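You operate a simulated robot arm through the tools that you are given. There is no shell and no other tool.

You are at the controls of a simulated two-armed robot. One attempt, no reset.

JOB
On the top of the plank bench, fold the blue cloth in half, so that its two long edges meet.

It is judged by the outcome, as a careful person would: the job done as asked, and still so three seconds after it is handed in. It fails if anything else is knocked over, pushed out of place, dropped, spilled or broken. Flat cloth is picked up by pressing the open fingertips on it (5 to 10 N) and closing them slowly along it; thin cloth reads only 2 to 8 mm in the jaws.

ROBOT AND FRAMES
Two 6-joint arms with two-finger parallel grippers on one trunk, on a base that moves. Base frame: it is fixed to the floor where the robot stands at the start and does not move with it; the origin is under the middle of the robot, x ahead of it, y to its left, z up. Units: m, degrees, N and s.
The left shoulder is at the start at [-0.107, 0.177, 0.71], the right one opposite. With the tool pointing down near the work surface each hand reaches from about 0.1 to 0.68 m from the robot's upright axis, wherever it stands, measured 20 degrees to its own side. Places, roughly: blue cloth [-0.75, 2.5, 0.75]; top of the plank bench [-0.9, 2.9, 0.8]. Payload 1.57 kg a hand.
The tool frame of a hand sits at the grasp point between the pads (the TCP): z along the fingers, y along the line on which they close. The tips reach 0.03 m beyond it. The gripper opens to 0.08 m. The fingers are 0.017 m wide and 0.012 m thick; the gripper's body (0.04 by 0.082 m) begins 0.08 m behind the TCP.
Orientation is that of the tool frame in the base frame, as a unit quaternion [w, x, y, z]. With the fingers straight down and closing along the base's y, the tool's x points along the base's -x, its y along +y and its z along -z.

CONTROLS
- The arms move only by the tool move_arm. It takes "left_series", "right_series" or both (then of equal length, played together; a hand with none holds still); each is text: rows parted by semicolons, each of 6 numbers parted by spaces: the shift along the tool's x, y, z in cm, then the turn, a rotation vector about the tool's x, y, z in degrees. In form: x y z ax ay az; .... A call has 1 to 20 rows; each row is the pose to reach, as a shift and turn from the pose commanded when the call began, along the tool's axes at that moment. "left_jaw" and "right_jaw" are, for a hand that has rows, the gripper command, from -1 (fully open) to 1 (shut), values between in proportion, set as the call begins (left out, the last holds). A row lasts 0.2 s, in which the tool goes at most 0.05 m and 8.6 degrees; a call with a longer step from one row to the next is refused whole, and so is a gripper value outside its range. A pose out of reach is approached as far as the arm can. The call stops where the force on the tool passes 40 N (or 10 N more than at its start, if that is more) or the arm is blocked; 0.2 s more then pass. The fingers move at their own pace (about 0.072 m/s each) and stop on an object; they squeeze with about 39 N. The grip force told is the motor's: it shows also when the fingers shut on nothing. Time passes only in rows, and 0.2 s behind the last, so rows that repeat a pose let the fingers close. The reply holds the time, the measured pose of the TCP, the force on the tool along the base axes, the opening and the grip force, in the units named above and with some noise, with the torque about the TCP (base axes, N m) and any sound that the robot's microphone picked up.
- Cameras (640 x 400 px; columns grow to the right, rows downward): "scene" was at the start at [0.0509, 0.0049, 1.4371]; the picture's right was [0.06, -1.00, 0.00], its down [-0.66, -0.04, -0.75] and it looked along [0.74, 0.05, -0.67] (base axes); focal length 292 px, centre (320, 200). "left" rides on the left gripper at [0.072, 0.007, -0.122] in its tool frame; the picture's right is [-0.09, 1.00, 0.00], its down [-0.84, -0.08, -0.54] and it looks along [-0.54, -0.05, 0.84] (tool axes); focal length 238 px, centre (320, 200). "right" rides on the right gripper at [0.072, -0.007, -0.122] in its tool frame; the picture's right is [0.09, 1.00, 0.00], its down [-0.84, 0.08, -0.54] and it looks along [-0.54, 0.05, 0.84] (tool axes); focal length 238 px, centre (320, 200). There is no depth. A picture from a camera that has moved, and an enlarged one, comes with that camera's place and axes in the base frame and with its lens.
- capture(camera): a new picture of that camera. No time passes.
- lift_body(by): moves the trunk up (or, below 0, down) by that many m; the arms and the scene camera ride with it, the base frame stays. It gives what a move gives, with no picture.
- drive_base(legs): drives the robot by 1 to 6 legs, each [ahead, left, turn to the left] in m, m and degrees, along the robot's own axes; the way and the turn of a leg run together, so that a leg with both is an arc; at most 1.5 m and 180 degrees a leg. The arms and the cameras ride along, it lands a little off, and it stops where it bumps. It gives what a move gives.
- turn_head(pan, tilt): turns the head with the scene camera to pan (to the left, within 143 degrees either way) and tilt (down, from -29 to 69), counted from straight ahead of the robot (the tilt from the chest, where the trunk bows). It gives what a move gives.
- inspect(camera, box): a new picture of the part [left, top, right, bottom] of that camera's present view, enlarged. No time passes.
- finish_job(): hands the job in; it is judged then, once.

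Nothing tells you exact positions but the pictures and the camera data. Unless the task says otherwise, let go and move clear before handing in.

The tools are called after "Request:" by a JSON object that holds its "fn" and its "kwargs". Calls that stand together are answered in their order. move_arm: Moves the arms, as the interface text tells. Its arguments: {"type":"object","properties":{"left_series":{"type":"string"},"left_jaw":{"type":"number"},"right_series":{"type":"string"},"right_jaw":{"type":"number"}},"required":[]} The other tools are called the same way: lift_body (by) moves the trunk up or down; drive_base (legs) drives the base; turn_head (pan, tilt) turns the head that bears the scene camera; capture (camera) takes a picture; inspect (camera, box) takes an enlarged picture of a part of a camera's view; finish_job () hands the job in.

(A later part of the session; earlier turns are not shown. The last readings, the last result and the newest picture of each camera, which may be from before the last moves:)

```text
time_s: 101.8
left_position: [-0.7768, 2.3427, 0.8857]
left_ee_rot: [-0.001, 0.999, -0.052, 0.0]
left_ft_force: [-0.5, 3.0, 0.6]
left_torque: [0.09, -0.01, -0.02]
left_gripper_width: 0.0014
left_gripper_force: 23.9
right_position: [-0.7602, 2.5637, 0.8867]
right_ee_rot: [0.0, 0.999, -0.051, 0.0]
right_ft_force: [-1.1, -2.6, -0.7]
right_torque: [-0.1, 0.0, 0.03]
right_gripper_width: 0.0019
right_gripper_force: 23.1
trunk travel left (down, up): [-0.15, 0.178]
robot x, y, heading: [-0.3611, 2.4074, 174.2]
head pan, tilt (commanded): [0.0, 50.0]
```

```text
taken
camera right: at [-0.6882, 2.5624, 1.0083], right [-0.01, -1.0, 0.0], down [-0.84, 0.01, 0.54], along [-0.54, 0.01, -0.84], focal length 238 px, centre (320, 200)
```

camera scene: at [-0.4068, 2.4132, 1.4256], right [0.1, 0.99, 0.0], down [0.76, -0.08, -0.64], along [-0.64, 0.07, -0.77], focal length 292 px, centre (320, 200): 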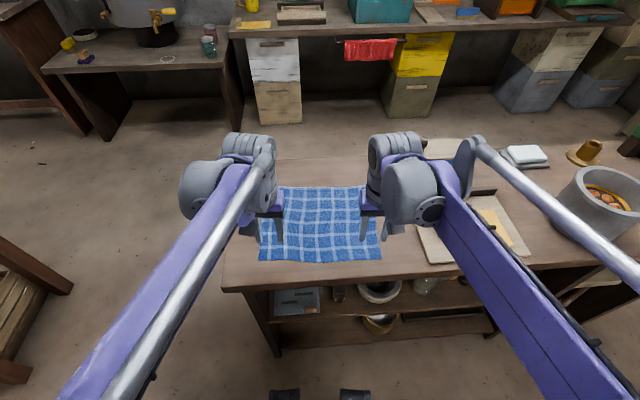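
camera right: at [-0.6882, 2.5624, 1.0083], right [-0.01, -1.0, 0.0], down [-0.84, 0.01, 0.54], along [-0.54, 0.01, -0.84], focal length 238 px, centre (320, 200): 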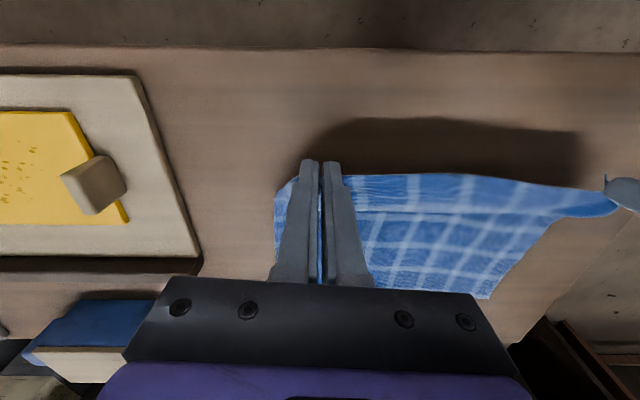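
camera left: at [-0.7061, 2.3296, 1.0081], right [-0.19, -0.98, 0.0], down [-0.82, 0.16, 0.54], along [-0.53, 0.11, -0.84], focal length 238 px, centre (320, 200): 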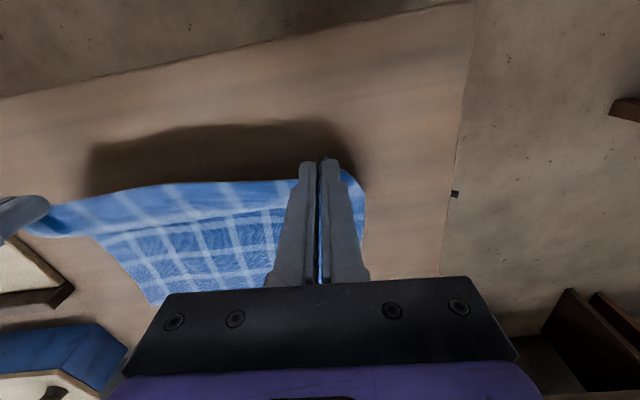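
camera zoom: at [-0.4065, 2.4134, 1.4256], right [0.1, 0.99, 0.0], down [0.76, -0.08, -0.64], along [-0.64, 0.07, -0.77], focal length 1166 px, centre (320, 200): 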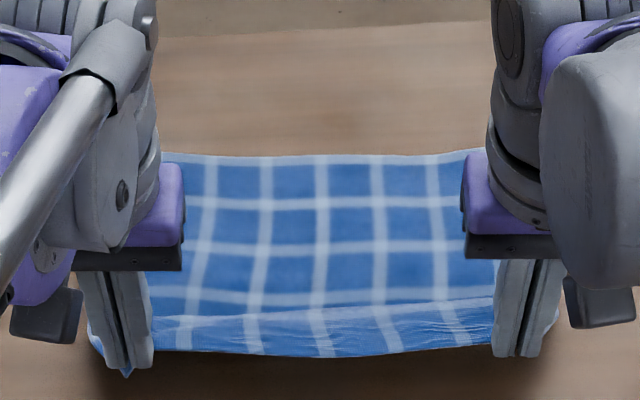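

The bottom is flat again with the near edge held in front. Now I fold forward with the corrected path (hands end further back until they are low).

Request:
{"fn": "move_arm", "kwargs": {"left_series": "-1.05 0 -1.4 0 0 0; -2.55 0 -2.6 0 0 0; -4.05 0 -3.4 0 0 0; -5.85 0 -4.0 0 0 0; -7.55 0 -4.2 0 0 0; -9.05 0 -4.1 0 0 0; -10.55 0 -3.7 0 0 0; -12.1 0 -3.2 0 0 0; -13.3 0 -2.3 0 0 0; -14.4 0 -1.25 0 0 0; -15.25 0 0 0 0 0; -15.9 0 1.26 0 0 0; -16.15 0 2.1 0 0 0; -16.3 0 2.9 0 0 0; -16.35 0 3.5 0 0 0; -16.35 0 4.0 0 0 0; -16.35 0 4.0 0 0 0", "right_series": "-1.05 0 -1.4 0 0 0; -2.55 0 -2.6 0 0 0; -4.05 0 -3.4 0 0 0; -5.85 0 -4.0 0 0 0; -7.55 0 -4.2 0 0 0; -9.05 0 -4.1 0 0 0; -10.55 0 -3.7 0 0 0; -12.1 0 -3.2 0 0 0; -13.3 0 -2.3 0 0 0; -14.4 0 -1.25 0 0 0; -15.25 0 0 0 0 0; -15.9 0 1.26 0 0 0; -16.15 0 2.1 0 0 0; -16.3 0 2.9 0 0 0; -16.35 0 3.5 0 0 0; -16.35 0 4.0 0 0 0; -16.35 0 4.0 0 0 0"}}

Request:
{"fn": "inspect", "kwargs": {"camera": "scene", "box": [240, 150, 400, 250]}}

Request:
{"fn": "inspect", "kwargs": {"camera": "left", "box": [220, 20, 420, 220]}}

Request:
{"fn": "inspect", "kwargs": {"camera": "right", "box": [220, 20, 420, 220]}}

```text
time_s: 105.4
left_position: [-0.9386, 2.3579, 0.8454]
left_ee_rot: [0.0, 0.999, -0.052, 0.0]
left_ft_force: [0.2, 4.0, -0.3]
left_torque: [0.09, 0.01, -0.03]
left_gripper_width: 0.0015
left_gripper_force: 23.1
right_position: [-0.923, 2.5794, 0.8456]
right_ee_rot: [-0.001, 0.999, -0.051, -0.001]
right_ft_force: [-0.9, -4.8, -0.4]
right_torque: [-0.1, 0.01, 0.04]
right_gripper_width: 0.0022
right_gripper_force: 23.4
trunk travel left (down, up): [-0.15, 0.178]
robot x, y, heading: [-0.3604, 2.41, 174.0]
head pan, tilt (commanded): [0.0, 50.0]
```

```text
4.00 times, centred on (320, 200) of scene
camera zoom: at [-0.4066, 2.4134, 1.4256], right [0.1, 0.99, 0.0], down [0.76, -0.08, -0.64], along [-0.64, 0.07, -0.77], focal length 1166 px, centre (320, 200)
```

zoom: 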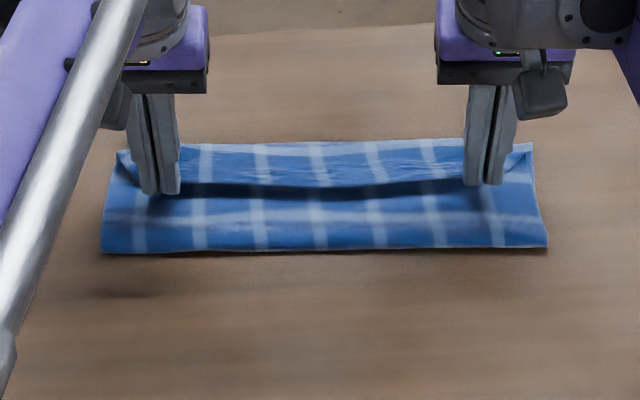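

```text
2.00 times, centred on (320, 120) of left
camera zoom: at [-0.869, 2.3456, 0.9679], right [-0.19, -0.98, 0.0], down [-0.82, 0.16, 0.54], along [-0.53, 0.11, -0.84], focal length 477 px, centre (320, 360)
```

zoom: 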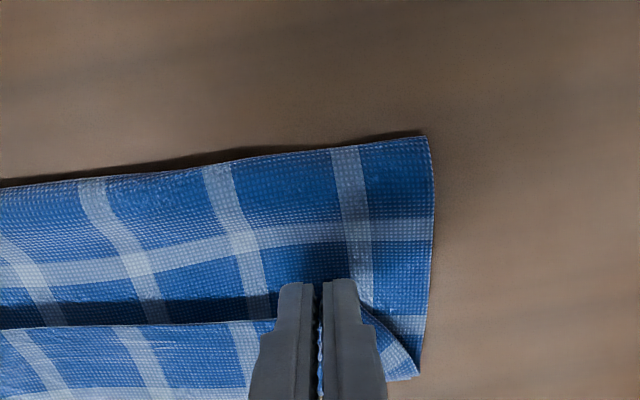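

```text
2.00 times, centred on (320, 120) of right
camera zoom: at [-0.8512, 2.5792, 0.9682], right [-0.01, -1.0, 0.0], down [-0.84, 0.01, 0.54], along [-0.54, 0.01, -0.84], focal length 477 px, centre (320, 360)
```

zoom: 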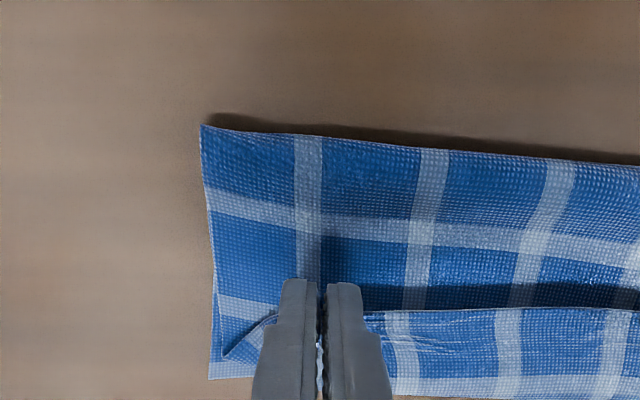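

The sheet is floppier than assumed, so it hangs vertically from the hands; the right path is a 45° line up and a 45° line down so it is laid progressively. I'll go back along that line to lay the cloth flat toward me first.

Request:
{"fn": "move_arm", "kwargs": {"left_series": "1.2 0 -1.2 0 0 0; 2.5 0 -2.5 0 0 0; 3.8 0 -3.8 0 0 0; 5.1 0 -5.1 0 0 0; 6.4 0 -6.4 0 0 0; 7.6 0 -7.5 0 0 0; 8.75 0 -8.4 0 0 0; 9.9 0 -7.9 0 0 0; 11.1 0 -6.8 0 0 0; 12.4 0 -5.6 0 0 0; 13.7 0 -4.3 0 0 0; 15.0 0 -3.0 0 0 0; 16.2 0 -1.8 0 0 0; 17.3 0 -0.8 0 0 0; 18.15 0 0.2 0 0 0; 18.15 0 0.2 0 0 0; 18.15 0 0.2 0 0 0", "right_series": "1.2 0 -1.2 0 0 0; 2.5 0 -2.5 0 0 0; 3.8 0 -3.8 0 0 0; 5.1 0 -5.1 0 0 0; 6.4 0 -6.4 0 0 0; 7.6 0 -7.5 0 0 0; 8.75 0 -8.4 0 0 0; 9.9 0 -7.9 0 0 0; 11.1 0 -6.8 0 0 0; 12.4 0 -5.6 0 0 0; 13.7 0 -4.3 0 0 0; 15.0 0 -3.0 0 0 0; 16.2 0 -1.8 0 0 0; 17.3 0 -0.8 0 0 0; 18.15 0 0.2 0 0 0; 18.15 0 0.2 0 0 0; 18.15 0 0.2 0 0 0"}}

Request:
{"fn": "inspect", "kwargs": {"camera": "scene", "box": [230, 160, 410, 280]}}

Request:
{"fn": "capture", "kwargs": {"camera": "left"}}

Request:
{"fn": "capture", "kwargs": {"camera": "right"}}

```text
time_s: 109.0
left_position: [-0.758, 2.3404, 0.8449]
left_ee_rot: [0.0, 0.999, -0.052, 0.0]
left_ft_force: [1.2, 5.4, -1.2]
left_torque: [0.18, -0.01, -0.05]
left_gripper_width: 0.0017
left_gripper_force: 23.7
right_position: [-0.7435, 2.5623, 0.8444]
right_ee_rot: [0.0, 0.999, -0.051, -0.001]
right_ft_force: [-0.2, -5.8, 0.5]
right_torque: [-0.15, 0.01, 0.07]
right_gripper_width: 0.0022
right_gripper_force: 23.8
trunk travel left (down, up): [-0.15, 0.178]
robot x, y, heading: [-0.3637, 2.411, 174.2]
head pan, tilt (commanded): [0.0, 50.0]
```

```text
3.33 times, centred on (320, 220) of scene
camera zoom: at [-0.4066, 2.4134, 1.4256], right [0.1, 0.99, 0.0], down [0.76, -0.08, -0.64], along [-0.64, 0.07, -0.77], focal length 972 px, centre (320, 133)
```

zoom: 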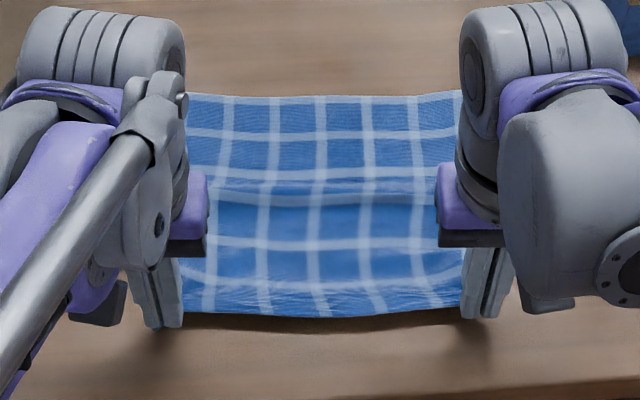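

```text
taken
camera left: at [-0.6881, 2.3263, 0.9666], right [-0.19, -0.98, 0.0], down [-0.82, 0.16, 0.54], along [-0.53, 0.11, -0.84], focal length 238 px, centre (320, 200)
```

left: 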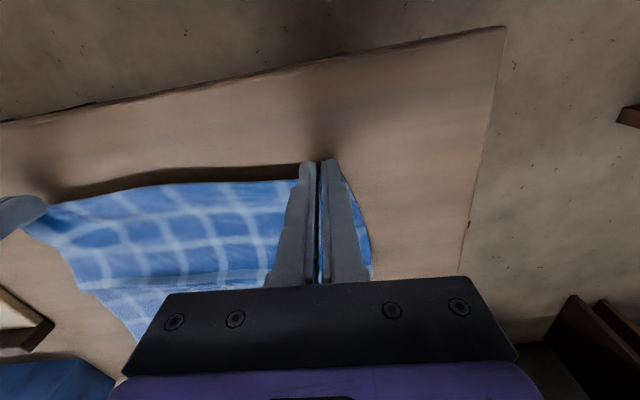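

```text
taken
camera right: at [-0.6697, 2.5613, 0.9668], right [-0.01, -1.0, 0.0], down [-0.84, 0.01, 0.54], along [-0.54, 0.01, -0.84], focal length 238 px, centre (320, 200)
```

right: 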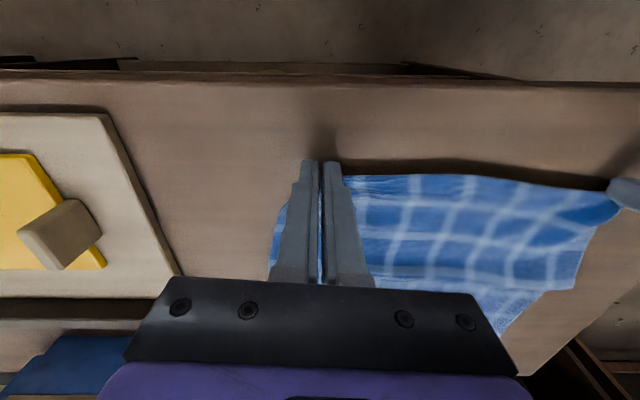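

The cloth is nearly flat again with a small slack bump in the middle. I'll draw the edge ~1.4 cm further toward me to take out the slack.

Request:
{"fn": "move_arm", "kwargs": {"left_series": "0.3 0 0.1 0 0 0; 0.6 0 0.2 0 0 0; 0.9 0 0.3 0 0 0; 1.1 0 0.3 0 0 0; 1.3 0 0.3 0 0 0; 1.3 0 0.3 0 0 0", "right_series": "0.3 0 0.1 0 0 0; 0.6 0 0.2 0 0 0; 0.9 0 0.3 0 0 0; 1.2 0 0.3 0 0 0; 1.4 0 0.3 0 0 0; 1.4 0 0.3 0 0 0"}}

Request:
{"fn": "inspect", "kwargs": {"camera": "scene", "box": [230, 160, 410, 280]}}

```text
time_s: 110.4
left_position: [-0.7465, 2.3387, 0.841]
left_ee_rot: [0.0, 0.999, -0.051, 0.0]
left_ft_force: [0.6, 4.7, -0.3]
left_torque: [0.14, -0.03, -0.03]
left_gripper_width: 0.0019
left_gripper_force: 23.0
right_position: [-0.7289, 2.5617, 0.8416]
right_ee_rot: [0.0, 0.999, -0.051, -0.001]
right_ft_force: [-0.9, -4.9, 0.5]
right_torque: [-0.17, 0.0, 0.03]
right_gripper_width: 0.0023
right_gripper_force: 23.6
trunk travel left (down, up): [-0.15, 0.178]
robot x, y, heading: [-0.3603, 2.4073, 174.3]
head pan, tilt (commanded): [0.0, 50.0]
```

```text
3.33 times, centred on (320, 220) of scene
camera zoom: at [-0.4067, 2.4134, 1.4256], right [0.1, 0.99, 0.0], down [0.76, -0.08, -0.64], along [-0.64, 0.07, -0.77], focal length 972 px, centre (320, 133)
```

zoom: 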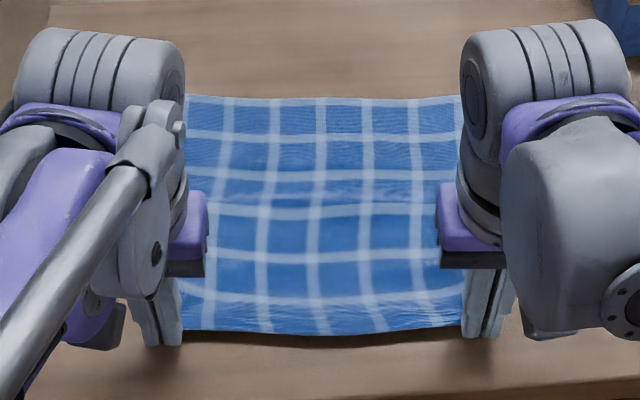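

Cloth is nearly flat with the edge held. Now the fold along the 45° up / 45° down path about f≈1.105.

Request:
{"fn": "move_arm", "kwargs": {"left_series": "-1.2 0 -1.0 0 0 0; -2.4 0 -2.1 0 0 0; -3.7 0 -3.3 0 0 0; -5.0 0 -4.5 0 0 0; -6.2 0 -5.7 0 0 0; -7.4 0 -6.9 0 0 0; -8.6 0 -8.0 0 0 0; -9.8 0 -8.9 0 0 0; -10.8 0 -8.1 0 0 0; -11.8 0 -7.1 0 0 0; -12.8 0 -6.1 0 0 0; -13.8 0 -5.1 0 0 0; -14.8 0 -4.1 0 0 0; -15.8 0 -3.1 0 0 0; -16.8 0 -2.1 0 0 0; -17.6 0 -1.2 0 0 0; -18.2 0 -0.5 0 0 0; -18.2 0 -0.5 0 0 0; -18.2 0 -0.5 0 0 0", "right_series": "-1.2 0 -1.0 0 0 0; -2.4 0 -2.1 0 0 0; -3.7 0 -3.3 0 0 0; -5.0 0 -4.5 0 0 0; -6.2 0 -5.7 0 0 0; -7.4 0 -6.9 0 0 0; -8.6 0 -8.0 0 0 0; -9.8 0 -8.9 0 0 0; -10.8 0 -8.1 0 0 0; -11.8 0 -7.1 0 0 0; -12.8 0 -6.1 0 0 0; -13.8 0 -5.1 0 0 0; -14.8 0 -4.1 0 0 0; -15.8 0 -3.1 0 0 0; -16.8 0 -2.1 0 0 0; -17.6 0 -1.2 0 0 0; -18.2 0 -0.5 0 0 0; -18.2 0 -0.5 0 0 0; -18.2 0 -0.5 0 0 0"}}

Request:
{"fn": "inspect", "kwargs": {"camera": "scene", "box": [240, 150, 400, 250]}}

Request:
{"fn": "inspect", "kwargs": {"camera": "left", "box": [220, 20, 420, 220]}}

Request:
{"fn": "inspect", "kwargs": {"camera": "right", "box": [220, 20, 420, 220]}}

```text
time_s: 114.4
left_position: [-0.9269, 2.3593, 0.8462]
left_ee_rot: [0.0, 0.999, -0.051, 0.0]
left_ft_force: [-0.4, 4.9, -0.2]
left_torque: [0.14, 0.0, -0.04]
left_gripper_width: 0.0021
left_gripper_force: 23.7
right_position: [-0.9108, 2.579, 0.8462]
right_ee_rot: [0.0, 0.999, -0.051, -0.001]
right_ft_force: [-0.1, -4.3, 0.8]
right_torque: [-0.15, 0.02, 0.09]
right_gripper_width: 0.0023
right_gripper_force: 23.6
trunk travel left (down, up): [-0.15, 0.178]
robot x, y, heading: [-0.3631, 2.4115, 174.0]
head pan, tilt (commanded): [0.0, 50.0]
```

```text
4.00 times, centred on (320, 200) of scene
camera zoom: at [-0.4068, 2.4134, 1.4256], right [0.1, 0.99, 0.0], down [0.76, -0.08, -0.64], along [-0.64, 0.07, -0.77], focal length 1166 px, centre (320, 200)
```

zoom: 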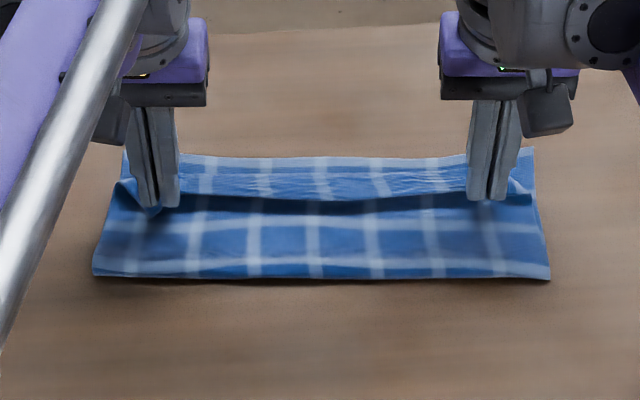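

```text
2.00 times, centred on (320, 120) of left
camera zoom: at [-0.8573, 2.3451, 0.9686], right [-0.19, -0.98, 0.0], down [-0.82, 0.16, 0.54], along [-0.53, 0.11, -0.84], focal length 477 px, centre (320, 360)
```

zoom: 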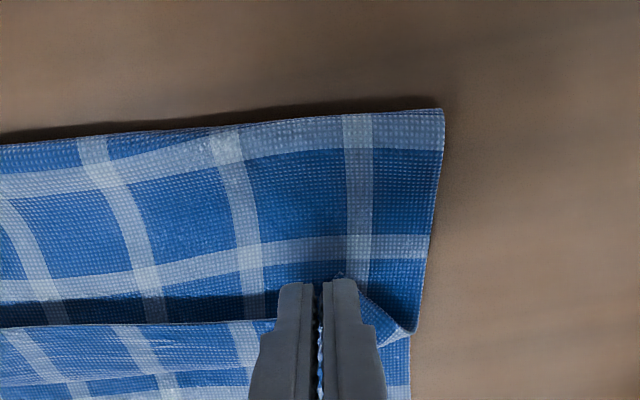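

```text
2.00 times, centred on (320, 120) of right
camera zoom: at [-0.8382, 2.5792, 0.9679], right [-0.01, -1.0, 0.0], down [-0.84, 0.01, 0.54], along [-0.54, 0.01, -0.84], focal length 477 px, centre (320, 360)
```

zoom: 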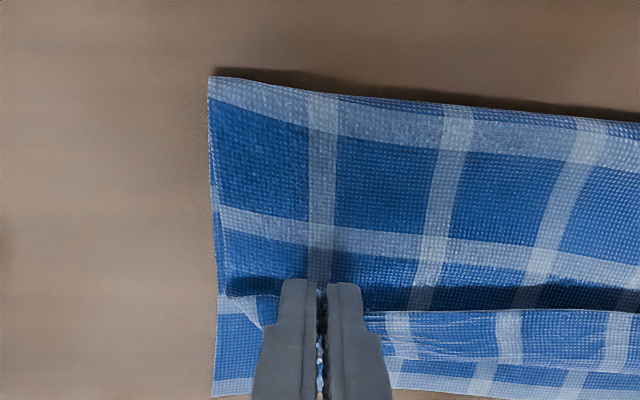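

Now the crease is where it should be (f≈1.109) and only a small strip near the held edge is unflipped. I'll now lower and move forward to bring the edge out to the far edge.

Request:
{"fn": "move_arm", "kwargs": {"left_series": "-0.5 0 0.2 0 0 0; -1.0 0 0.4 0 0 0; -1.5 0 0.6 0 0 0; -2.0 0 0.75 0 0 0; -2.4 0 0.85 0 0 0; -2.8 0 0.95 0 0 0; -2.8 0 0.95 0 0 0; -2.8 0 0.95 0 0 0", "right_series": "-0.5 0 0.2 0 0 0; -1.0 0 0.4 0 0 0; -1.5 0 0.6 0 0 0; -2.0 0 0.75 0 0 0; -2.4 0 0.85 0 0 0; -2.8 0 0.95 0 0 0; -2.8 0 0.95 0 0 0; -2.8 0 0.95 0 0 0"}}

Request:
{"fn": "inspect", "kwargs": {"camera": "scene", "box": [240, 150, 400, 250]}}

Request:
{"fn": "inspect", "kwargs": {"camera": "left", "box": [220, 20, 420, 220]}}

Request:
{"fn": "inspect", "kwargs": {"camera": "right", "box": [220, 20, 420, 220]}}

```text
time_s: 116.2
left_position: [-0.9544, 2.3613, 0.8365]
left_ee_rot: [0.0, 0.999, -0.052, -0.001]
left_ft_force: [0.4, 3.8, -0.2]
left_torque: [0.09, 0.0, -0.09]
left_gripper_width: 0.0015
left_gripper_force: 23.3
right_position: [-0.9376, 2.5803, 0.8369]
right_ee_rot: [0.0, 0.999, -0.051, -0.001]
right_ft_force: [0.7, -3.0, -0.4]
right_torque: [-0.12, 0.0, 0.01]
right_gripper_width: 0.0024
right_gripper_force: 23.8
trunk travel left (down, up): [-0.15, 0.178]
robot x, y, heading: [-0.3582, 2.4125, 174.4]
head pan, tilt (commanded): [0.0, 50.0]
```

```text
4.00 times, centred on (320, 200) of scene
camera zoom: at [-0.4067, 2.4134, 1.4256], right [0.1, 0.99, 0.0], down [0.76, -0.08, -0.64], along [-0.64, 0.07, -0.77], focal length 1166 px, centre (320, 200)
```

zoom: 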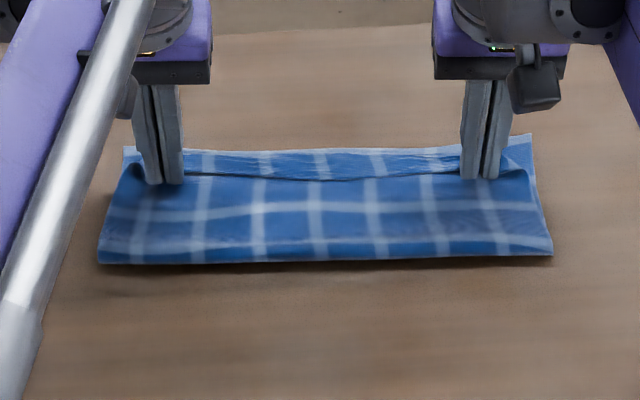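

```text
2.00 times, centred on (320, 120) of left
camera zoom: at [-0.8856, 2.3479, 0.9594], right [-0.19, -0.98, 0.0], down [-0.82, 0.16, 0.54], along [-0.53, 0.11, -0.84], focal length 477 px, centre (320, 360)
```

zoom: 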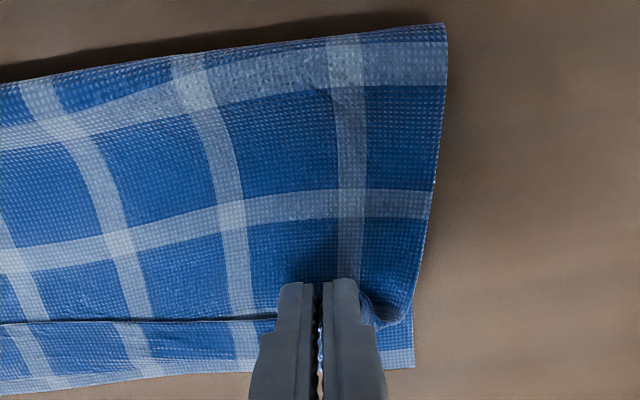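

```text
2.00 times, centred on (320, 120) of right
camera zoom: at [-0.8654, 2.5805, 0.9586], right [-0.01, -1.0, 0.0], down [-0.84, 0.01, 0.54], along [-0.54, 0.01, -0.84], focal length 477 px, centre (320, 360)
```

zoom: 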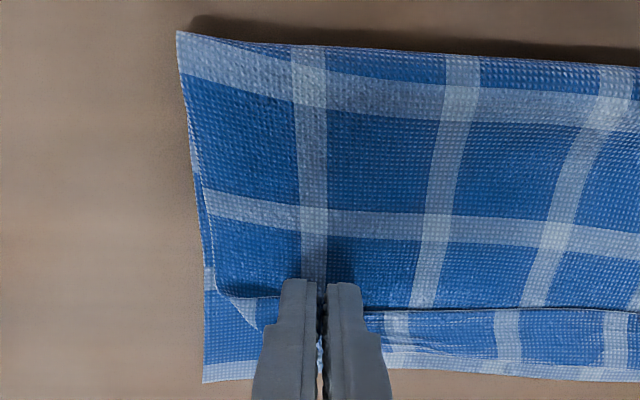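

The fold line and layers look right; only a ~2 cm hem along the held edge is turned back. I'll release here and look.

Request:
{"fn": "move_arm", "kwargs": {"left_series": "0 0 0 0 0 0; 0 0 0 0 0 0; 0 0 0 0 0 0", "right_series": "0 0 0 0 0 0; 0 0 0 0 0 0; 0 0 0 0 0 0", "left_jaw": 0.3, "right_jaw": 0.3}}

Request:
{"fn": "move_arm", "kwargs": {"left_series": "0 0 -1.5 0 0 0; 0 0 -3 0 0 0; 0 0 -5 0 0 0; 1 3 -8 0 0 0; 1 3 -8 0 0 0", "right_series": "0 0 -1.5 0 0 0; 0 0 -3 0 0 0; 0 0 -5 0 0 0; 1 -3 -8 0 0 0; 1 -3 -8 0 0 0"}}

Request:
{"fn": "inspect", "kwargs": {"camera": "scene", "box": [250, 170, 320, 220]}}

Request:
{"fn": "inspect", "kwargs": {"camera": "scene", "box": [325, 170, 395, 220]}}

Request:
{"fn": "inspect", "kwargs": {"camera": "scene", "box": [240, 150, 400, 250]}}

```text
time_s: 117.0
left_position: [-0.9553, 2.3605, 0.8381]
left_ee_rot: [0.0, 0.999, -0.052, -0.001]
left_ft_force: [-1.4, 0.2, -0.7]
left_torque: [0.03, -0.01, -0.03]
left_gripper_width: 0.028
left_gripper_force: 0.1
right_position: [-0.9388, 2.582, 0.8372]
right_ee_rot: [0.0, 0.999, -0.052, -0.001]
right_ft_force: [0.2, 0.6, -0.8]
right_torque: [0.01, -0.02, 0.03]
right_gripper_width: 0.028
right_gripper_force: 0.0
trunk travel left (down, up): [-0.15, 0.178]
robot x, y, heading: [-0.365, 2.4134, 173.9]
head pan, tilt (commanded): [0.0, 50.0]
```

```text
time_s: 118.2
left_position: [-0.9471, 2.3291, 0.9192]
left_ee_rot: [0.0, 0.999, -0.051, 0.0]
left_ft_force: [0.7, -0.1, -0.5]
left_torque: [0.0, 0.01, -0.02]
left_gripper_width: 0.028
left_gripper_force: 0.0
right_position: [-0.9262, 2.6094, 0.9152]
right_ee_rot: [0.0, 0.999, -0.051, -0.001]
right_ft_force: [-0.1, 0.1, 0.3]
right_torque: [-0.02, -0.01, -0.04]
right_gripper_width: 0.028
right_gripper_force: 0.1
trunk travel left (down, up): [-0.15, 0.178]
robot x, y, heading: [-0.3593, 2.4095, 174.2]
head pan, tilt (commanded): [0.0, 50.0]
```

```text
8.00 times, centred on (285, 195) of scene
camera zoom: at [-0.4075, 2.4135, 1.4255], right [0.1, 0.99, 0.0], down [0.76, -0.08, -0.64], along [-0.64, 0.07, -0.77], focal length 2332 px, centre (600, 240)
```

zoom: 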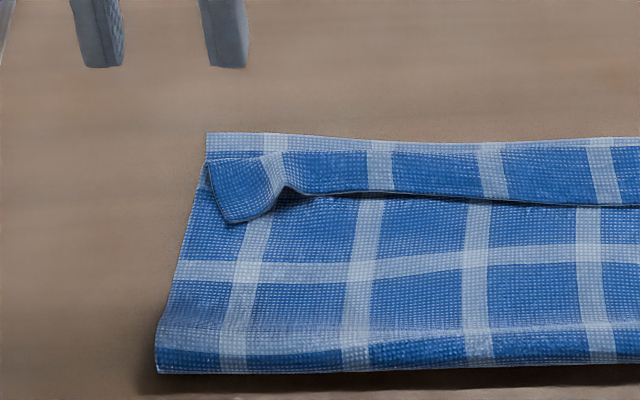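

```text
8.00 times, centred on (360, 195) of scene
camera zoom: at [-0.4075, 2.4135, 1.4255], right [0.1, 0.99, 0.0], down [0.76, -0.08, -0.64], along [-0.64, 0.07, -0.77], focal length 2332 px, centre (0, 240)
```

zoom: 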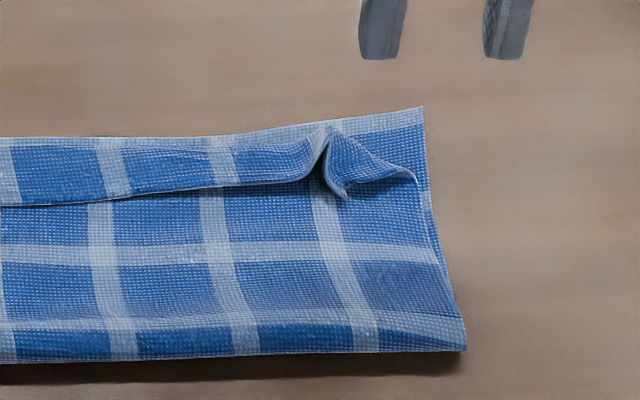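

```text
4.00 times, centred on (320, 200) of scene
camera zoom: at [-0.4075, 2.4135, 1.4255], right [0.1, 0.99, 0.0], down [0.76, -0.08, -0.64], along [-0.64, 0.07, -0.77], focal length 1166 px, centre (320, 200)
```

zoom: 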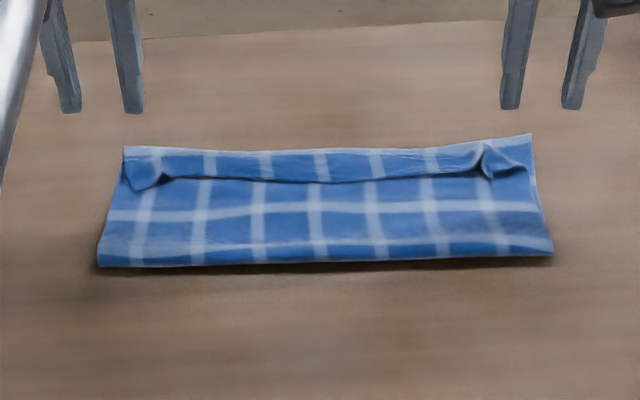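

The fold is good except for a ~2.4 cm hem turned back on top. I'll try to roll it forward: with jaws wide open (four fingertips along the hem) I'll touch it lightly and sweep forward past the far edge.

Request:
{"fn": "move_arm", "kwargs": {"left_series": "-0.3 -1.5 1 0 0 0; -0.6 -3.0 2 0 0 0; -0.9 -4.6 3 0 0 0; -1.2 -6.2 4 0 0 0; -1.2 -6.2 4.9 0 0 0; -1.2 -6.2 4.9 0 0 0", "right_series": "0 1.5 1 0 0 0; -0.1 3.0 2 0 0 0; -0.2 4.5 3 0 0 0; -0.3 5.9 4 0 0 0; -0.3 5.9 4.5 0 0 0; -0.3 5.9 4.5 0 0 0", "left_jaw": -1, "right_jaw": -1}}

Request:
{"fn": "inspect", "kwargs": {"camera": "scene", "box": [240, 150, 400, 250]}}

Request:
{"fn": "capture", "kwargs": {"camera": "left"}}

Request:
{"fn": "capture", "kwargs": {"camera": "right"}}

```text
time_s: 119.6
left_position: [-0.9533, 2.3931, 0.8676]
left_ee_rot: [0.001, 0.999, -0.051, 0.0]
left_ft_force: [0.4, 0.1, -0.4]
left_torque: [0.01, 0.0, 0.0]
left_gripper_width: 0.0799
left_gripper_force: 0.1
right_position: [-0.9331, 2.5516, 0.8703]
right_ee_rot: [-0.001, 0.999, -0.052, -0.001]
right_ft_force: [0.3, 0.6, -0.2]
right_torque: [-0.02, 0.05, 0.02]
right_gripper_width: 0.0798
right_gripper_force: 0.0
trunk travel left (down, up): [-0.15, 0.178]
robot x, y, heading: [-0.3585, 2.4072, 174.0]
head pan, tilt (commanded): [0.0, 50.0]
```

```text
4.00 times, centred on (320, 200) of scene
camera zoom: at [-0.4067, 2.4134, 1.4256], right [0.1, 0.99, 0.0], down [0.76, -0.08, -0.64], along [-0.64, 0.07, -0.77], focal length 1166 px, centre (320, 200)
```

zoom: 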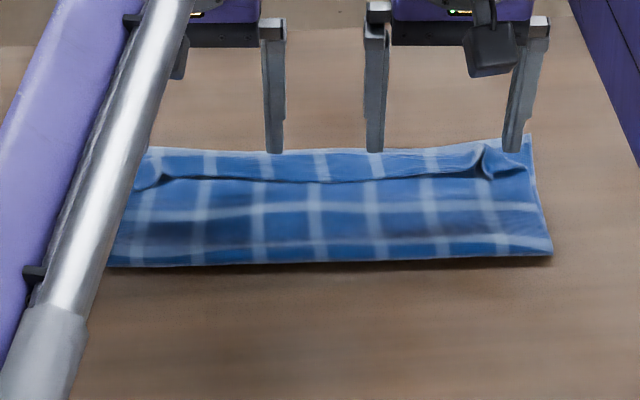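

```text
taken
camera left: at [-0.8831, 2.3795, 0.9896], right [-0.19, -0.98, 0.0], down [-0.82, 0.16, 0.54], along [-0.53, 0.11, -0.84], focal length 238 px, centre (320, 200)
```

left: 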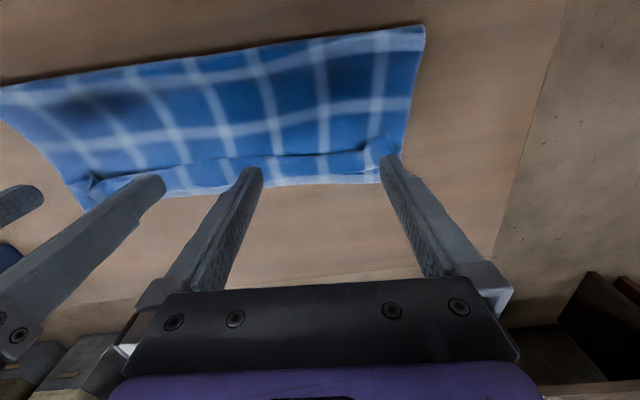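

```text
taken
camera right: at [-0.8611, 2.5513, 0.9938], right [-0.01, -1.0, 0.0], down [-0.84, 0.01, 0.54], along [-0.54, 0.01, -0.84], focal length 238 px, centre (320, 200)
```

right: 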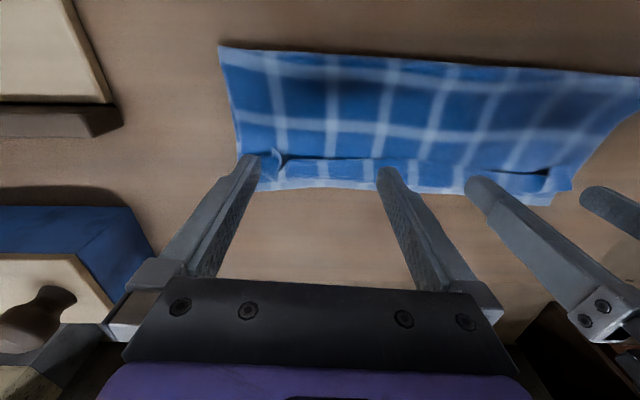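

Request:
{"fn": "move_arm", "kwargs": {"left_series": "-0.3 0 1.0 0 0 0; -0.5 0 2.0 0 0 0; -0.5 0 2.7 0 0 0; -0.5 0 3.0 0 0 0; -0.5 0 3.15 0 0 0; -0.5 0 3.15 0 0 0", "right_series": "-0.4 0 1.0 0 0 0; -0.8 0 2.0 0 0 0; -0.85 0 2.8 0 0 0; -0.85 0 3.1 0 0 0; -0.85 0 3.4 0 0 0; -0.85 0 3.4 0 0 0"}}

Request:
{"fn": "move_arm", "kwargs": {"left_series": "0 0 0.05 0 0 0; 0 0 0.1 0 0 0; 0 0 0.1 0 0 0", "right_series": "0 0 0.05 0 0 0; 0 0 0.1 0 0 0; 0 0 0.1 0 0 0"}}

Request:
{"fn": "inspect", "kwargs": {"camera": "scene", "box": [240, 150, 400, 250]}}

```text
time_s: 121.0
left_position: [-0.9584, 2.3924, 0.8353]
left_ee_rot: [0.0, 0.999, -0.052, 0.0]
left_ft_force: [0.3, -0.5, 0.4]
left_torque: [0.0, 0.0, 0.01]
left_gripper_width: 0.08
left_gripper_force: 0.1
right_position: [-0.9418, 2.5532, 0.8376]
right_ee_rot: [0.0, 0.999, -0.052, -0.002]
right_ft_force: [1.0, -0.5, 0.0]
right_torque: [0.0, 0.04, -0.02]
right_gripper_width: 0.08
right_gripper_force: 0.1
trunk travel left (down, up): [-0.15, 0.178]
robot x, y, heading: [-0.3628, 2.4063, 173.9]
head pan, tilt (commanded): [0.0, 50.0]
```

```text
time_s: 121.8
left_position: [-0.9592, 2.3913, 0.8356]
left_ee_rot: [0.0, 0.999, -0.051, 0.001]
left_ft_force: [0.6, -0.4, 0.2]
left_torque: [-0.04, 0.01, 0.0]
left_gripper_width: 0.08
left_gripper_force: 0.0
right_position: [-0.9413, 2.5531, 0.8371]
right_ee_rot: [-0.001, 0.999, -0.052, -0.001]
right_ft_force: [0.3, 0.8, -0.2]
right_torque: [0.01, 0.04, -0.03]
right_gripper_width: 0.08
right_gripper_force: 0.0
trunk travel left (down, up): [-0.15, 0.178]
robot x, y, heading: [-0.3623, 2.4067, 173.9]
head pan, tilt (commanded): [0.0, 50.0]
```

```text
4.00 times, centred on (320, 200) of scene
camera zoom: at [-0.4066, 2.4134, 1.4256], right [0.1, 0.99, 0.0], down [0.76, -0.08, -0.64], along [-0.64, 0.07, -0.77], focal length 1166 px, centre (320, 200)
```

zoom: 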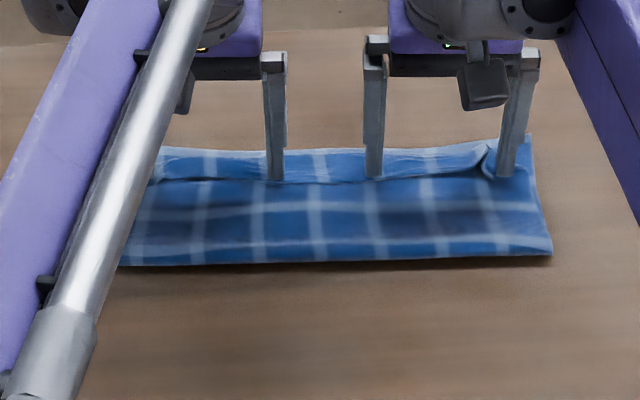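

Request:
{"fn": "move_arm", "kwargs": {"left_series": "0 0 0.05 0 0 0; 0 0 0.1 0 0 0; 0 0 0.1 0 0 0", "right_series": "0 0 0.06 0 0 0; 0 0 0.13 0 0 0; 0 0 0.13 0 0 0"}}

```text
time_s: 122.6
left_position: [-0.9587, 2.3934, 0.8326]
left_ee_rot: [0.0, 0.999, -0.053, 0.0]
left_ft_force: [1.3, -0.3, 1.0]
left_torque: [-0.03, 0.0, 0.03]
left_gripper_width: 0.0803
left_gripper_force: 0.0
right_position: [-0.9428, 2.5542, 0.8368]
right_ee_rot: [0.0, 0.999, -0.051, -0.001]
right_ft_force: [0.4, 0.2, 0.3]
right_torque: [-0.02, 0.01, 0.01]
right_gripper_width: 0.0799
right_gripper_force: 0.1
trunk travel left (down, up): [-0.15, 0.178]
robot x, y, heading: [-0.3679, 2.4132, 173.8]
head pan, tilt (commanded): [0.0, 50.0]
```

Request:
{"fn": "move_arm", "kwargs": {"left_series": "0 0 0.03 0 0 0; 0 0 0.05 0 0 0; 0 0 0.05 0 0 0", "right_series": "0 0 0.06 0 0 0; 0 0 0.13 0 0 0; 0 0 0.13 0 0 0"}}

```text
time_s: 123.4
left_position: [-0.9591, 2.3933, 0.8324]
left_ee_rot: [0.0, 0.999, -0.052, 0.0]
left_ft_force: [-0.2, 0.4, 1.4]
left_torque: [0.0, 0.02, 0.01]
left_gripper_width: 0.0797
left_gripper_force: 0.1
right_position: [-0.9419, 2.5536, 0.8347]
right_ee_rot: [0.0, 0.999, -0.051, -0.002]
right_ft_force: [0.1, -0.4, -0.4]
right_torque: [-0.01, 0.0, 0.0]
right_gripper_width: 0.0801
right_gripper_force: 0.1
trunk travel left (down, up): [-0.15, 0.178]
robot x, y, heading: [-0.3612, 2.4073, 174.0]
head pan, tilt (commanded): [0.0, 50.0]
```

Request:
{"fn": "move_arm", "kwargs": {"left_series": "0 0 0 0 0 0; 0 0 0 0 0 0; 0 0 0 0 0 0", "right_series": "0 0 0.05 0 0 0; 0 0 0.1 0 0 0; 0 0 0.1 0 0 0"}}

```text
time_s: 124.2
left_position: [-0.9595, 2.3938, 0.8324]
left_ee_rot: [0.0, 0.999, -0.052, 0.0]
left_ft_force: [1.3, 0.0, 1.5]
left_torque: [-0.06, 0.0, 0.03]
left_gripper_width: 0.0801
left_gripper_force: 0.0
right_position: [-0.9423, 2.5532, 0.8342]
right_ee_rot: [0.0, 0.999, -0.051, -0.001]
right_ft_force: [0.9, 0.9, 0.9]
right_torque: [0.01, -0.01, -0.01]
right_gripper_width: 0.08
right_gripper_force: 0.1
trunk travel left (down, up): [-0.15, 0.178]
robot x, y, heading: [-0.3618, 2.4107, 174.1]
head pan, tilt (commanded): [0.0, 50.0]
```

Light contact (~1 N) on both. Sweeping forward 2 cm and checking what the hem does.

Request:
{"fn": "move_arm", "kwargs": {"left_series": "-0.4 0 0 0 0 0; -0.8 0 0 0 0 0; -1.2 0 0 0 0 0; -1.6 0 0 0 0 0; -2.0 0 0 0 0 0; -2.0 0 0 0 0 0", "right_series": "-0.4 0 0 0 0 0; -0.8 0 0 0 0 0; -1.2 0 0 0 0 0; -1.6 0 0 0 0 0; -2.0 0 0 0 0 0; -2.0 0 0 0 0 0"}}

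Request:
{"fn": "inspect", "kwargs": {"camera": "scene", "box": [240, 150, 400, 250]}}

Request:
{"fn": "capture", "kwargs": {"camera": "left"}}

Request:
{"fn": "capture", "kwargs": {"camera": "right"}}

```text
time_s: 125.6
left_position: [-0.9782, 2.3949, 0.8343]
left_ee_rot: [0.0, 0.999, -0.052, 0.001]
left_ft_force: [0.2, -0.3, 2.7]
left_torque: [-0.03, 0.02, 0.0]
left_gripper_width: 0.0801
left_gripper_force: 0.0
right_position: [-0.9628, 2.5529, 0.8348]
right_ee_rot: [0.0, 0.999, -0.051, -0.001]
right_ft_force: [0.3, -0.4, 0.4]
right_torque: [-0.01, -0.03, 0.01]
right_gripper_width: 0.0801
right_gripper_force: 0.0
trunk travel left (down, up): [-0.15, 0.178]
robot x, y, heading: [-0.3632, 2.4105, 174.0]
head pan, tilt (commanded): [0.0, 50.0]
```

```text
4.00 times, centred on (320, 200) of scene
camera zoom: at [-0.4063, 2.4134, 1.4256], right [0.1, 0.99, 0.0], down [0.76, -0.08, -0.64], along [-0.64, 0.07, -0.77], focal length 1166 px, centre (320, 200)
```

zoom: 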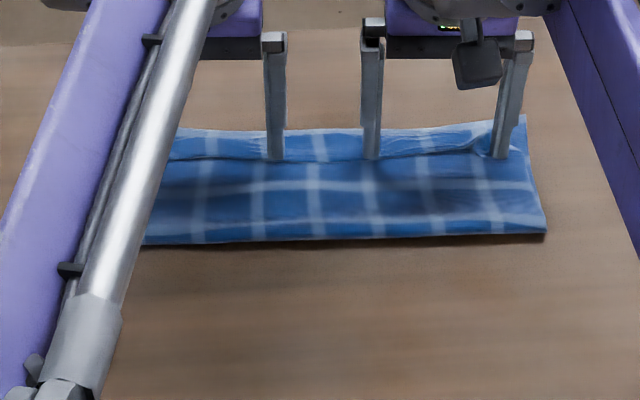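

```text
taken
camera left: at [-0.9085, 2.3814, 0.9556], right [-0.19, -0.98, 0.0], down [-0.82, 0.16, 0.54], along [-0.53, 0.11, -0.84], focal length 238 px, centre (320, 200)
```

left: 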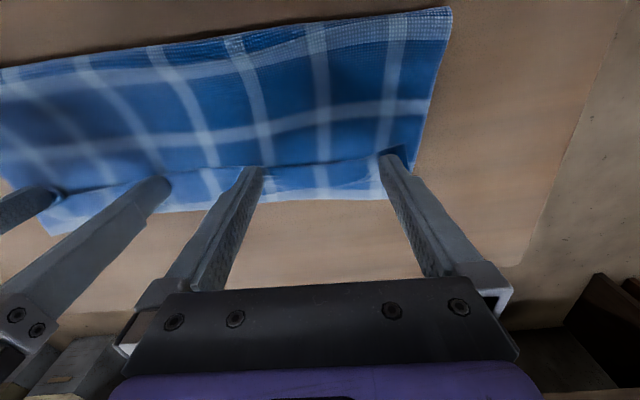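

```text
taken
camera right: at [-0.8901, 2.5536, 0.956], right [-0.01, -1.0, 0.0], down [-0.84, 0.01, 0.54], along [-0.54, 0.01, -0.84], focal length 238 px, centre (320, 200)
```

right: 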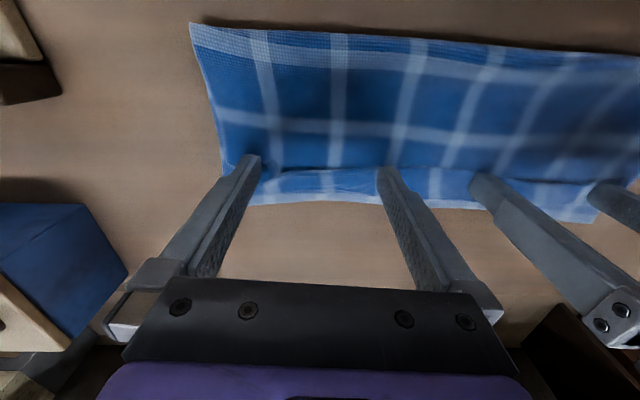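

The whole cloth slid along with the fingers (cloth-on-bench friction is lower than cloth-on-cloth), so the hem needs the rest anchored. First I'll drag the folded stack back ~3.5 cm by pressing on its middle, to have good reach.

Request:
{"fn": "move_arm", "kwargs": {"left_series": "0 0 -1.5 0 0 0; 2 0 -2 0 0 0; 4 0 -2 0 0 0; 5.8 0 -1.5 0 0 0; 5.8 0 -0.6 0 0 0; 5.8 0 -0.1 0 0 0; 5.8 0 0.05 0 0 0; 5.8 0 0.05 0 0 0", "right_series": "0 0 -1.5 0 0 0; 2 0 -2 0 0 0; 4 0 -2 0 0 0; 5.8 0 -1.5 0 0 0; 5.8 0 -0.6 0 0 0; 5.8 0 -0.1 0 0 0; 5.8 0 0.1 0 0 0; 5.8 0 0.1 0 0 0"}}

Request:
{"fn": "inspect", "kwargs": {"camera": "scene", "box": [240, 150, 400, 250]}}

```text
time_s: 127.4
left_position: [-0.9202, 2.3884, 0.8331]
left_ee_rot: [0.0, 0.999, -0.051, 0.0]
left_ft_force: [0.4, -0.3, 0.2]
left_torque: [0.0, -0.05, -0.04]
left_gripper_width: 0.0803
left_gripper_force: 0.0
right_position: [-0.9039, 2.5497, 0.8329]
right_ee_rot: [0.001, 0.999, -0.052, -0.001]
right_ft_force: [-0.2, 0.0, 1.1]
right_torque: [0.03, 0.01, 0.02]
right_gripper_width: 0.0803
right_gripper_force: 0.2
trunk travel left (down, up): [-0.15, 0.178]
robot x, y, heading: [-0.3602, 2.4133, 174.1]
head pan, tilt (commanded): [0.0, 50.0]
```

```text
4.00 times, centred on (320, 200) of scene
camera zoom: at [-0.4065, 2.4134, 1.4256], right [0.1, 0.99, 0.0], down [0.76, -0.08, -0.64], along [-0.64, 0.07, -0.77], focal length 1166 px, centre (320, 200)
```

zoom: 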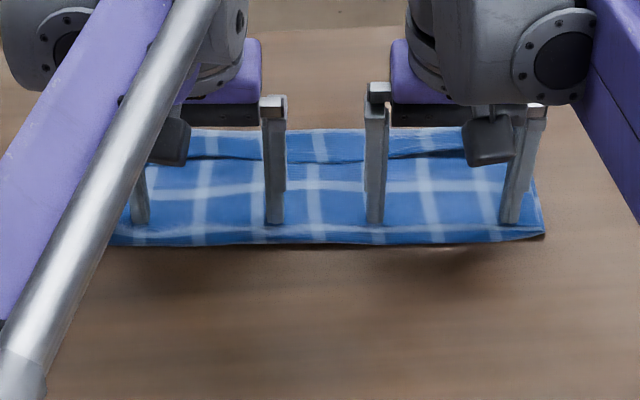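

Request:
{"fn": "move_arm", "kwargs": {"left_series": "0 0 0.06 0 0 0; 0 0 0.12 0 0 0; 0 0 0.12 0 0 0", "right_series": "0 0 0.04 0 0 0; 0 0 0.08 0 0 0; 0 0 0.08 0 0 0"}}

```text
time_s: 128.2
left_position: [-0.9196, 2.389, 0.8322]
left_ee_rot: [0.0, 0.999, -0.051, -0.001]
left_ft_force: [0.4, -0.1, 1.7]
left_torque: [-0.02, -0.02, -0.01]
left_gripper_width: 0.0801
left_gripper_force: 0.1
right_position: [-0.9031, 2.5491, 0.8317]
right_ee_rot: [-0.001, 0.999, -0.052, -0.001]
right_ft_force: [0.1, 0.6, 5.0]
right_torque: [0.11, 0.02, 0.01]
right_gripper_width: 0.0795
right_gripper_force: 0.0
trunk travel left (down, up): [-0.15, 0.178]
robot x, y, heading: [-0.3616, 2.4077, 174.3]
head pan, tilt (commanded): [0.0, 50.0]
```

Request:
{"fn": "move_arm", "kwargs": {"left_series": "0 0 0.04 0 0 0; 0.4 0 0.04 0 0 0; 0.8 0 0.04 0 0 0; 1.2 0 0.04 0 0 0; 1.6 0 0.04 0 0 0; 2.0 0 0.04 0 0 0; 2.4 0 0.04 0 0 0; 2.8 0 0.04 0 0 0; 3.2 0 0.04 0 0 0; 3.5 0 0.04 0 0 0; 3.5 0 0.04 0 0 0", "right_series": "0 0 0 0 0 0; 0.4 0 0 0 0 0; 0.8 0 0 0 0 0; 1.2 0 0 0 0 0; 1.6 0 0 0 0 0; 2.0 0 0 0 0 0; 2.4 0 0 0 0 0; 2.8 0 0 0 0 0; 3.2 0 0 0 0 0; 3.5 0 0 0 0 0; 3.5 0 0 0 0 0"}}

Request:
{"fn": "inspect", "kwargs": {"camera": "scene", "box": [240, 150, 400, 250]}}

```text
time_s: 130.6
left_position: [-0.8859, 2.385, 0.832]
left_ee_rot: [0.0, 0.999, -0.052, 0.0]
left_ft_force: [-1.3, 0.1, 4.1]
left_torque: [-0.04, 0.01, 0.01]
left_gripper_width: 0.0799
left_gripper_force: 0.0
right_position: [-0.8699, 2.5455, 0.8322]
right_ee_rot: [0.001, 0.999, -0.052, -0.001]
right_ft_force: [-1.7, 0.3, 4.2]
right_torque: [0.04, 0.03, -0.03]
right_gripper_width: 0.0795
right_gripper_force: 0.1
trunk travel left (down, up): [-0.15, 0.178]
robot x, y, heading: [-0.361, 2.4072, 173.9]
head pan, tilt (commanded): [0.0, 50.0]
```

```text
4.00 times, centred on (320, 200) of scene
camera zoom: at [-0.4063, 2.4134, 1.4256], right [0.1, 0.99, 0.0], down [0.76, -0.08, -0.64], along [-0.64, 0.07, -0.77], focal length 1166 px, centre (320, 200)
```

zoom: 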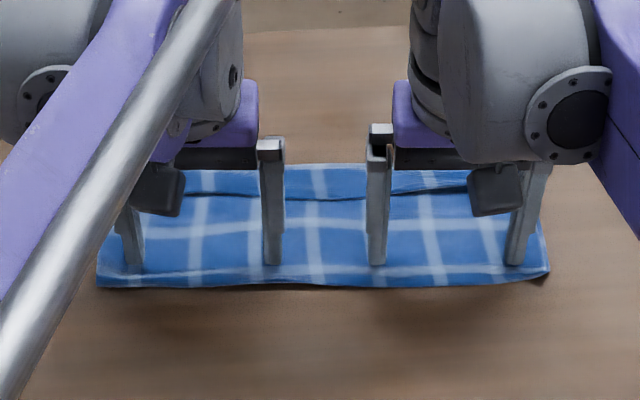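

Dragging the stack works well. Since the hem can't be swept over, a better plan is to unfold and instead fold the far edge toward me, tilting the hands so the held edge gets turned over properly. First let me lift off and view the ridges for re-gripping.

Request:
{"fn": "move_arm", "kwargs": {"left_series": "0 0 -1.5 0 0 0; 0 1 -4 0 0 0; 0 2 -6 0 0 0; 0 3 -7 0 0 0; 0 3 -7 0 0 0", "right_series": "0 0 -1.5 0 0 0; 0 -1 -4 0 0 0; 0 -2 -6 0 0 0; 0 -3 -7 0 0 0; 0 -3 -7 0 0 0"}}

Request:
{"fn": "turn_head", "kwargs": {"pan": 0, "tilt": 55}}

Request:
{"fn": "capture", "kwargs": {"camera": "scene"}}

Request:
{"fn": "inspect", "kwargs": {"camera": "scene", "box": [240, 130, 400, 230]}}

```text
time_s: 131.8
left_position: [-0.8889, 2.354, 0.9014]
left_ee_rot: [0.0, 0.999, -0.051, -0.001]
left_ft_force: [-1.0, 0.5, 0.0]
left_torque: [0.0, 0.02, 0.0]
left_gripper_width: 0.08
left_gripper_force: 0.0
right_position: [-0.8669, 2.5739, 0.9025]
right_ee_rot: [-0.001, 0.999, -0.052, -0.001]
right_ft_force: [0.2, 0.1, 0.4]
right_torque: [0.0, 0.0, 0.01]
right_gripper_width: 0.08
right_gripper_force: 0.0
trunk travel left (down, up): [-0.15, 0.178]
robot x, y, heading: [-0.3672, 2.4062, 174.2]
head pan, tilt (commanded): [0.0, 50.0]
```

```text
time_s: 132.5
left_position: [-0.889, 2.3545, 0.9015]
left_ee_rot: [0.0, 0.999, -0.051, 0.0]
left_ft_force: [-0.2, -0.5, -0.3]
left_torque: [-0.05, -0.01, 0.02]
left_gripper_width: 0.0798
left_gripper_force: 0.0
right_position: [-0.8667, 2.5735, 0.9027]
right_ee_rot: [0.0, 0.999, -0.052, -0.001]
right_ft_force: [0.2, -0.3, 0.0]
right_torque: [0.01, -0.01, 0.0]
right_gripper_width: 0.08
right_gripper_force: 0.1
trunk travel left (down, up): [-0.15, 0.178]
robot x, y, heading: [-0.3652, 2.4082, 173.9]
head pan, tilt (commanded): [0.0, 55.0]
```

```text
taken
camera scene: at [-0.4018, 2.4129, 1.4191], right [0.1, 0.99, 0.0], down [0.81, -0.08, -0.57], along [-0.57, 0.06, -0.82], focal length 292 px, centre (320, 200)
```

scene: 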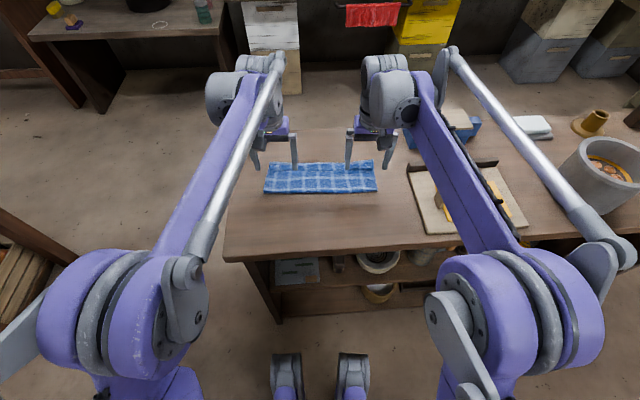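

```text
4.00 times, centred on (320, 180) of scene
camera zoom: at [-0.4018, 2.4129, 1.4191], right [0.1, 0.99, 0.0], down [0.81, -0.08, -0.57], along [-0.57, 0.06, -0.82], focal length 1166 px, centre (320, 280)
```

zoom: 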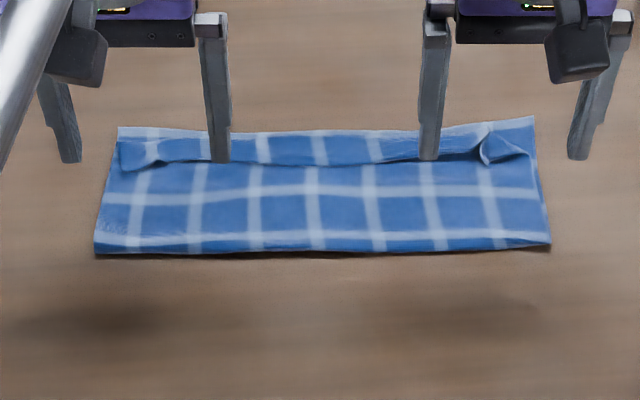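

Request:
{"fn": "inspect", "kwargs": {"camera": "scene", "box": [260, 150, 310, 190]}}

Request:
{"fn": "inspect", "kwargs": {"camera": "scene", "box": [335, 150, 385, 190]}}

```text
10.00 times, centred on (285, 170) of scene
camera zoom: at [-0.4018, 2.4129, 1.4191], right [0.1, 0.99, 0.0], down [0.81, -0.08, -0.57], along [-0.57, 0.06, -0.82], focal length 2914 px, centre (670, 500)
```

zoom: 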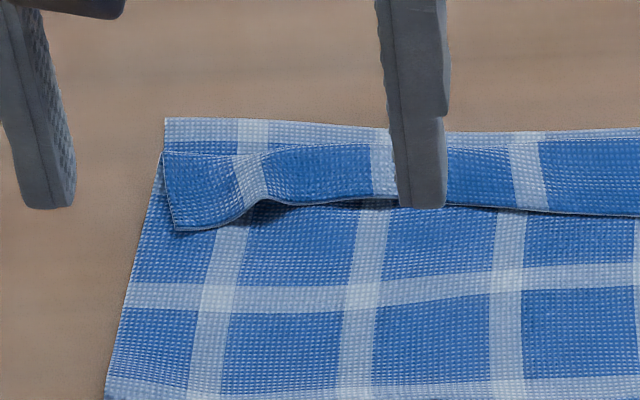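

```text
10.00 times, centred on (360, 170) of scene
camera zoom: at [-0.4018, 2.4129, 1.4191], right [0.1, 0.99, 0.0], down [0.81, -0.08, -0.57], along [-0.57, 0.06, -0.82], focal length 2914 px, centre (-80, 500)
```

zoom: 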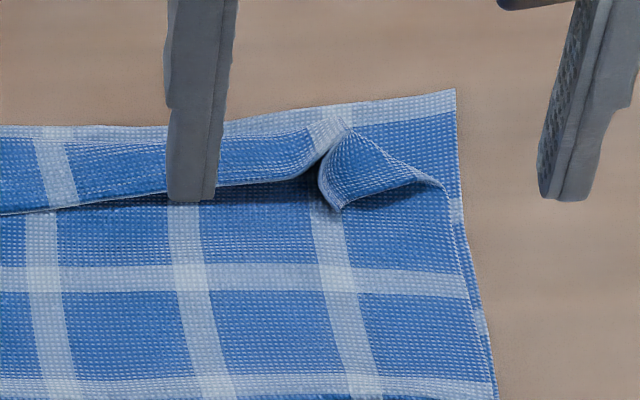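

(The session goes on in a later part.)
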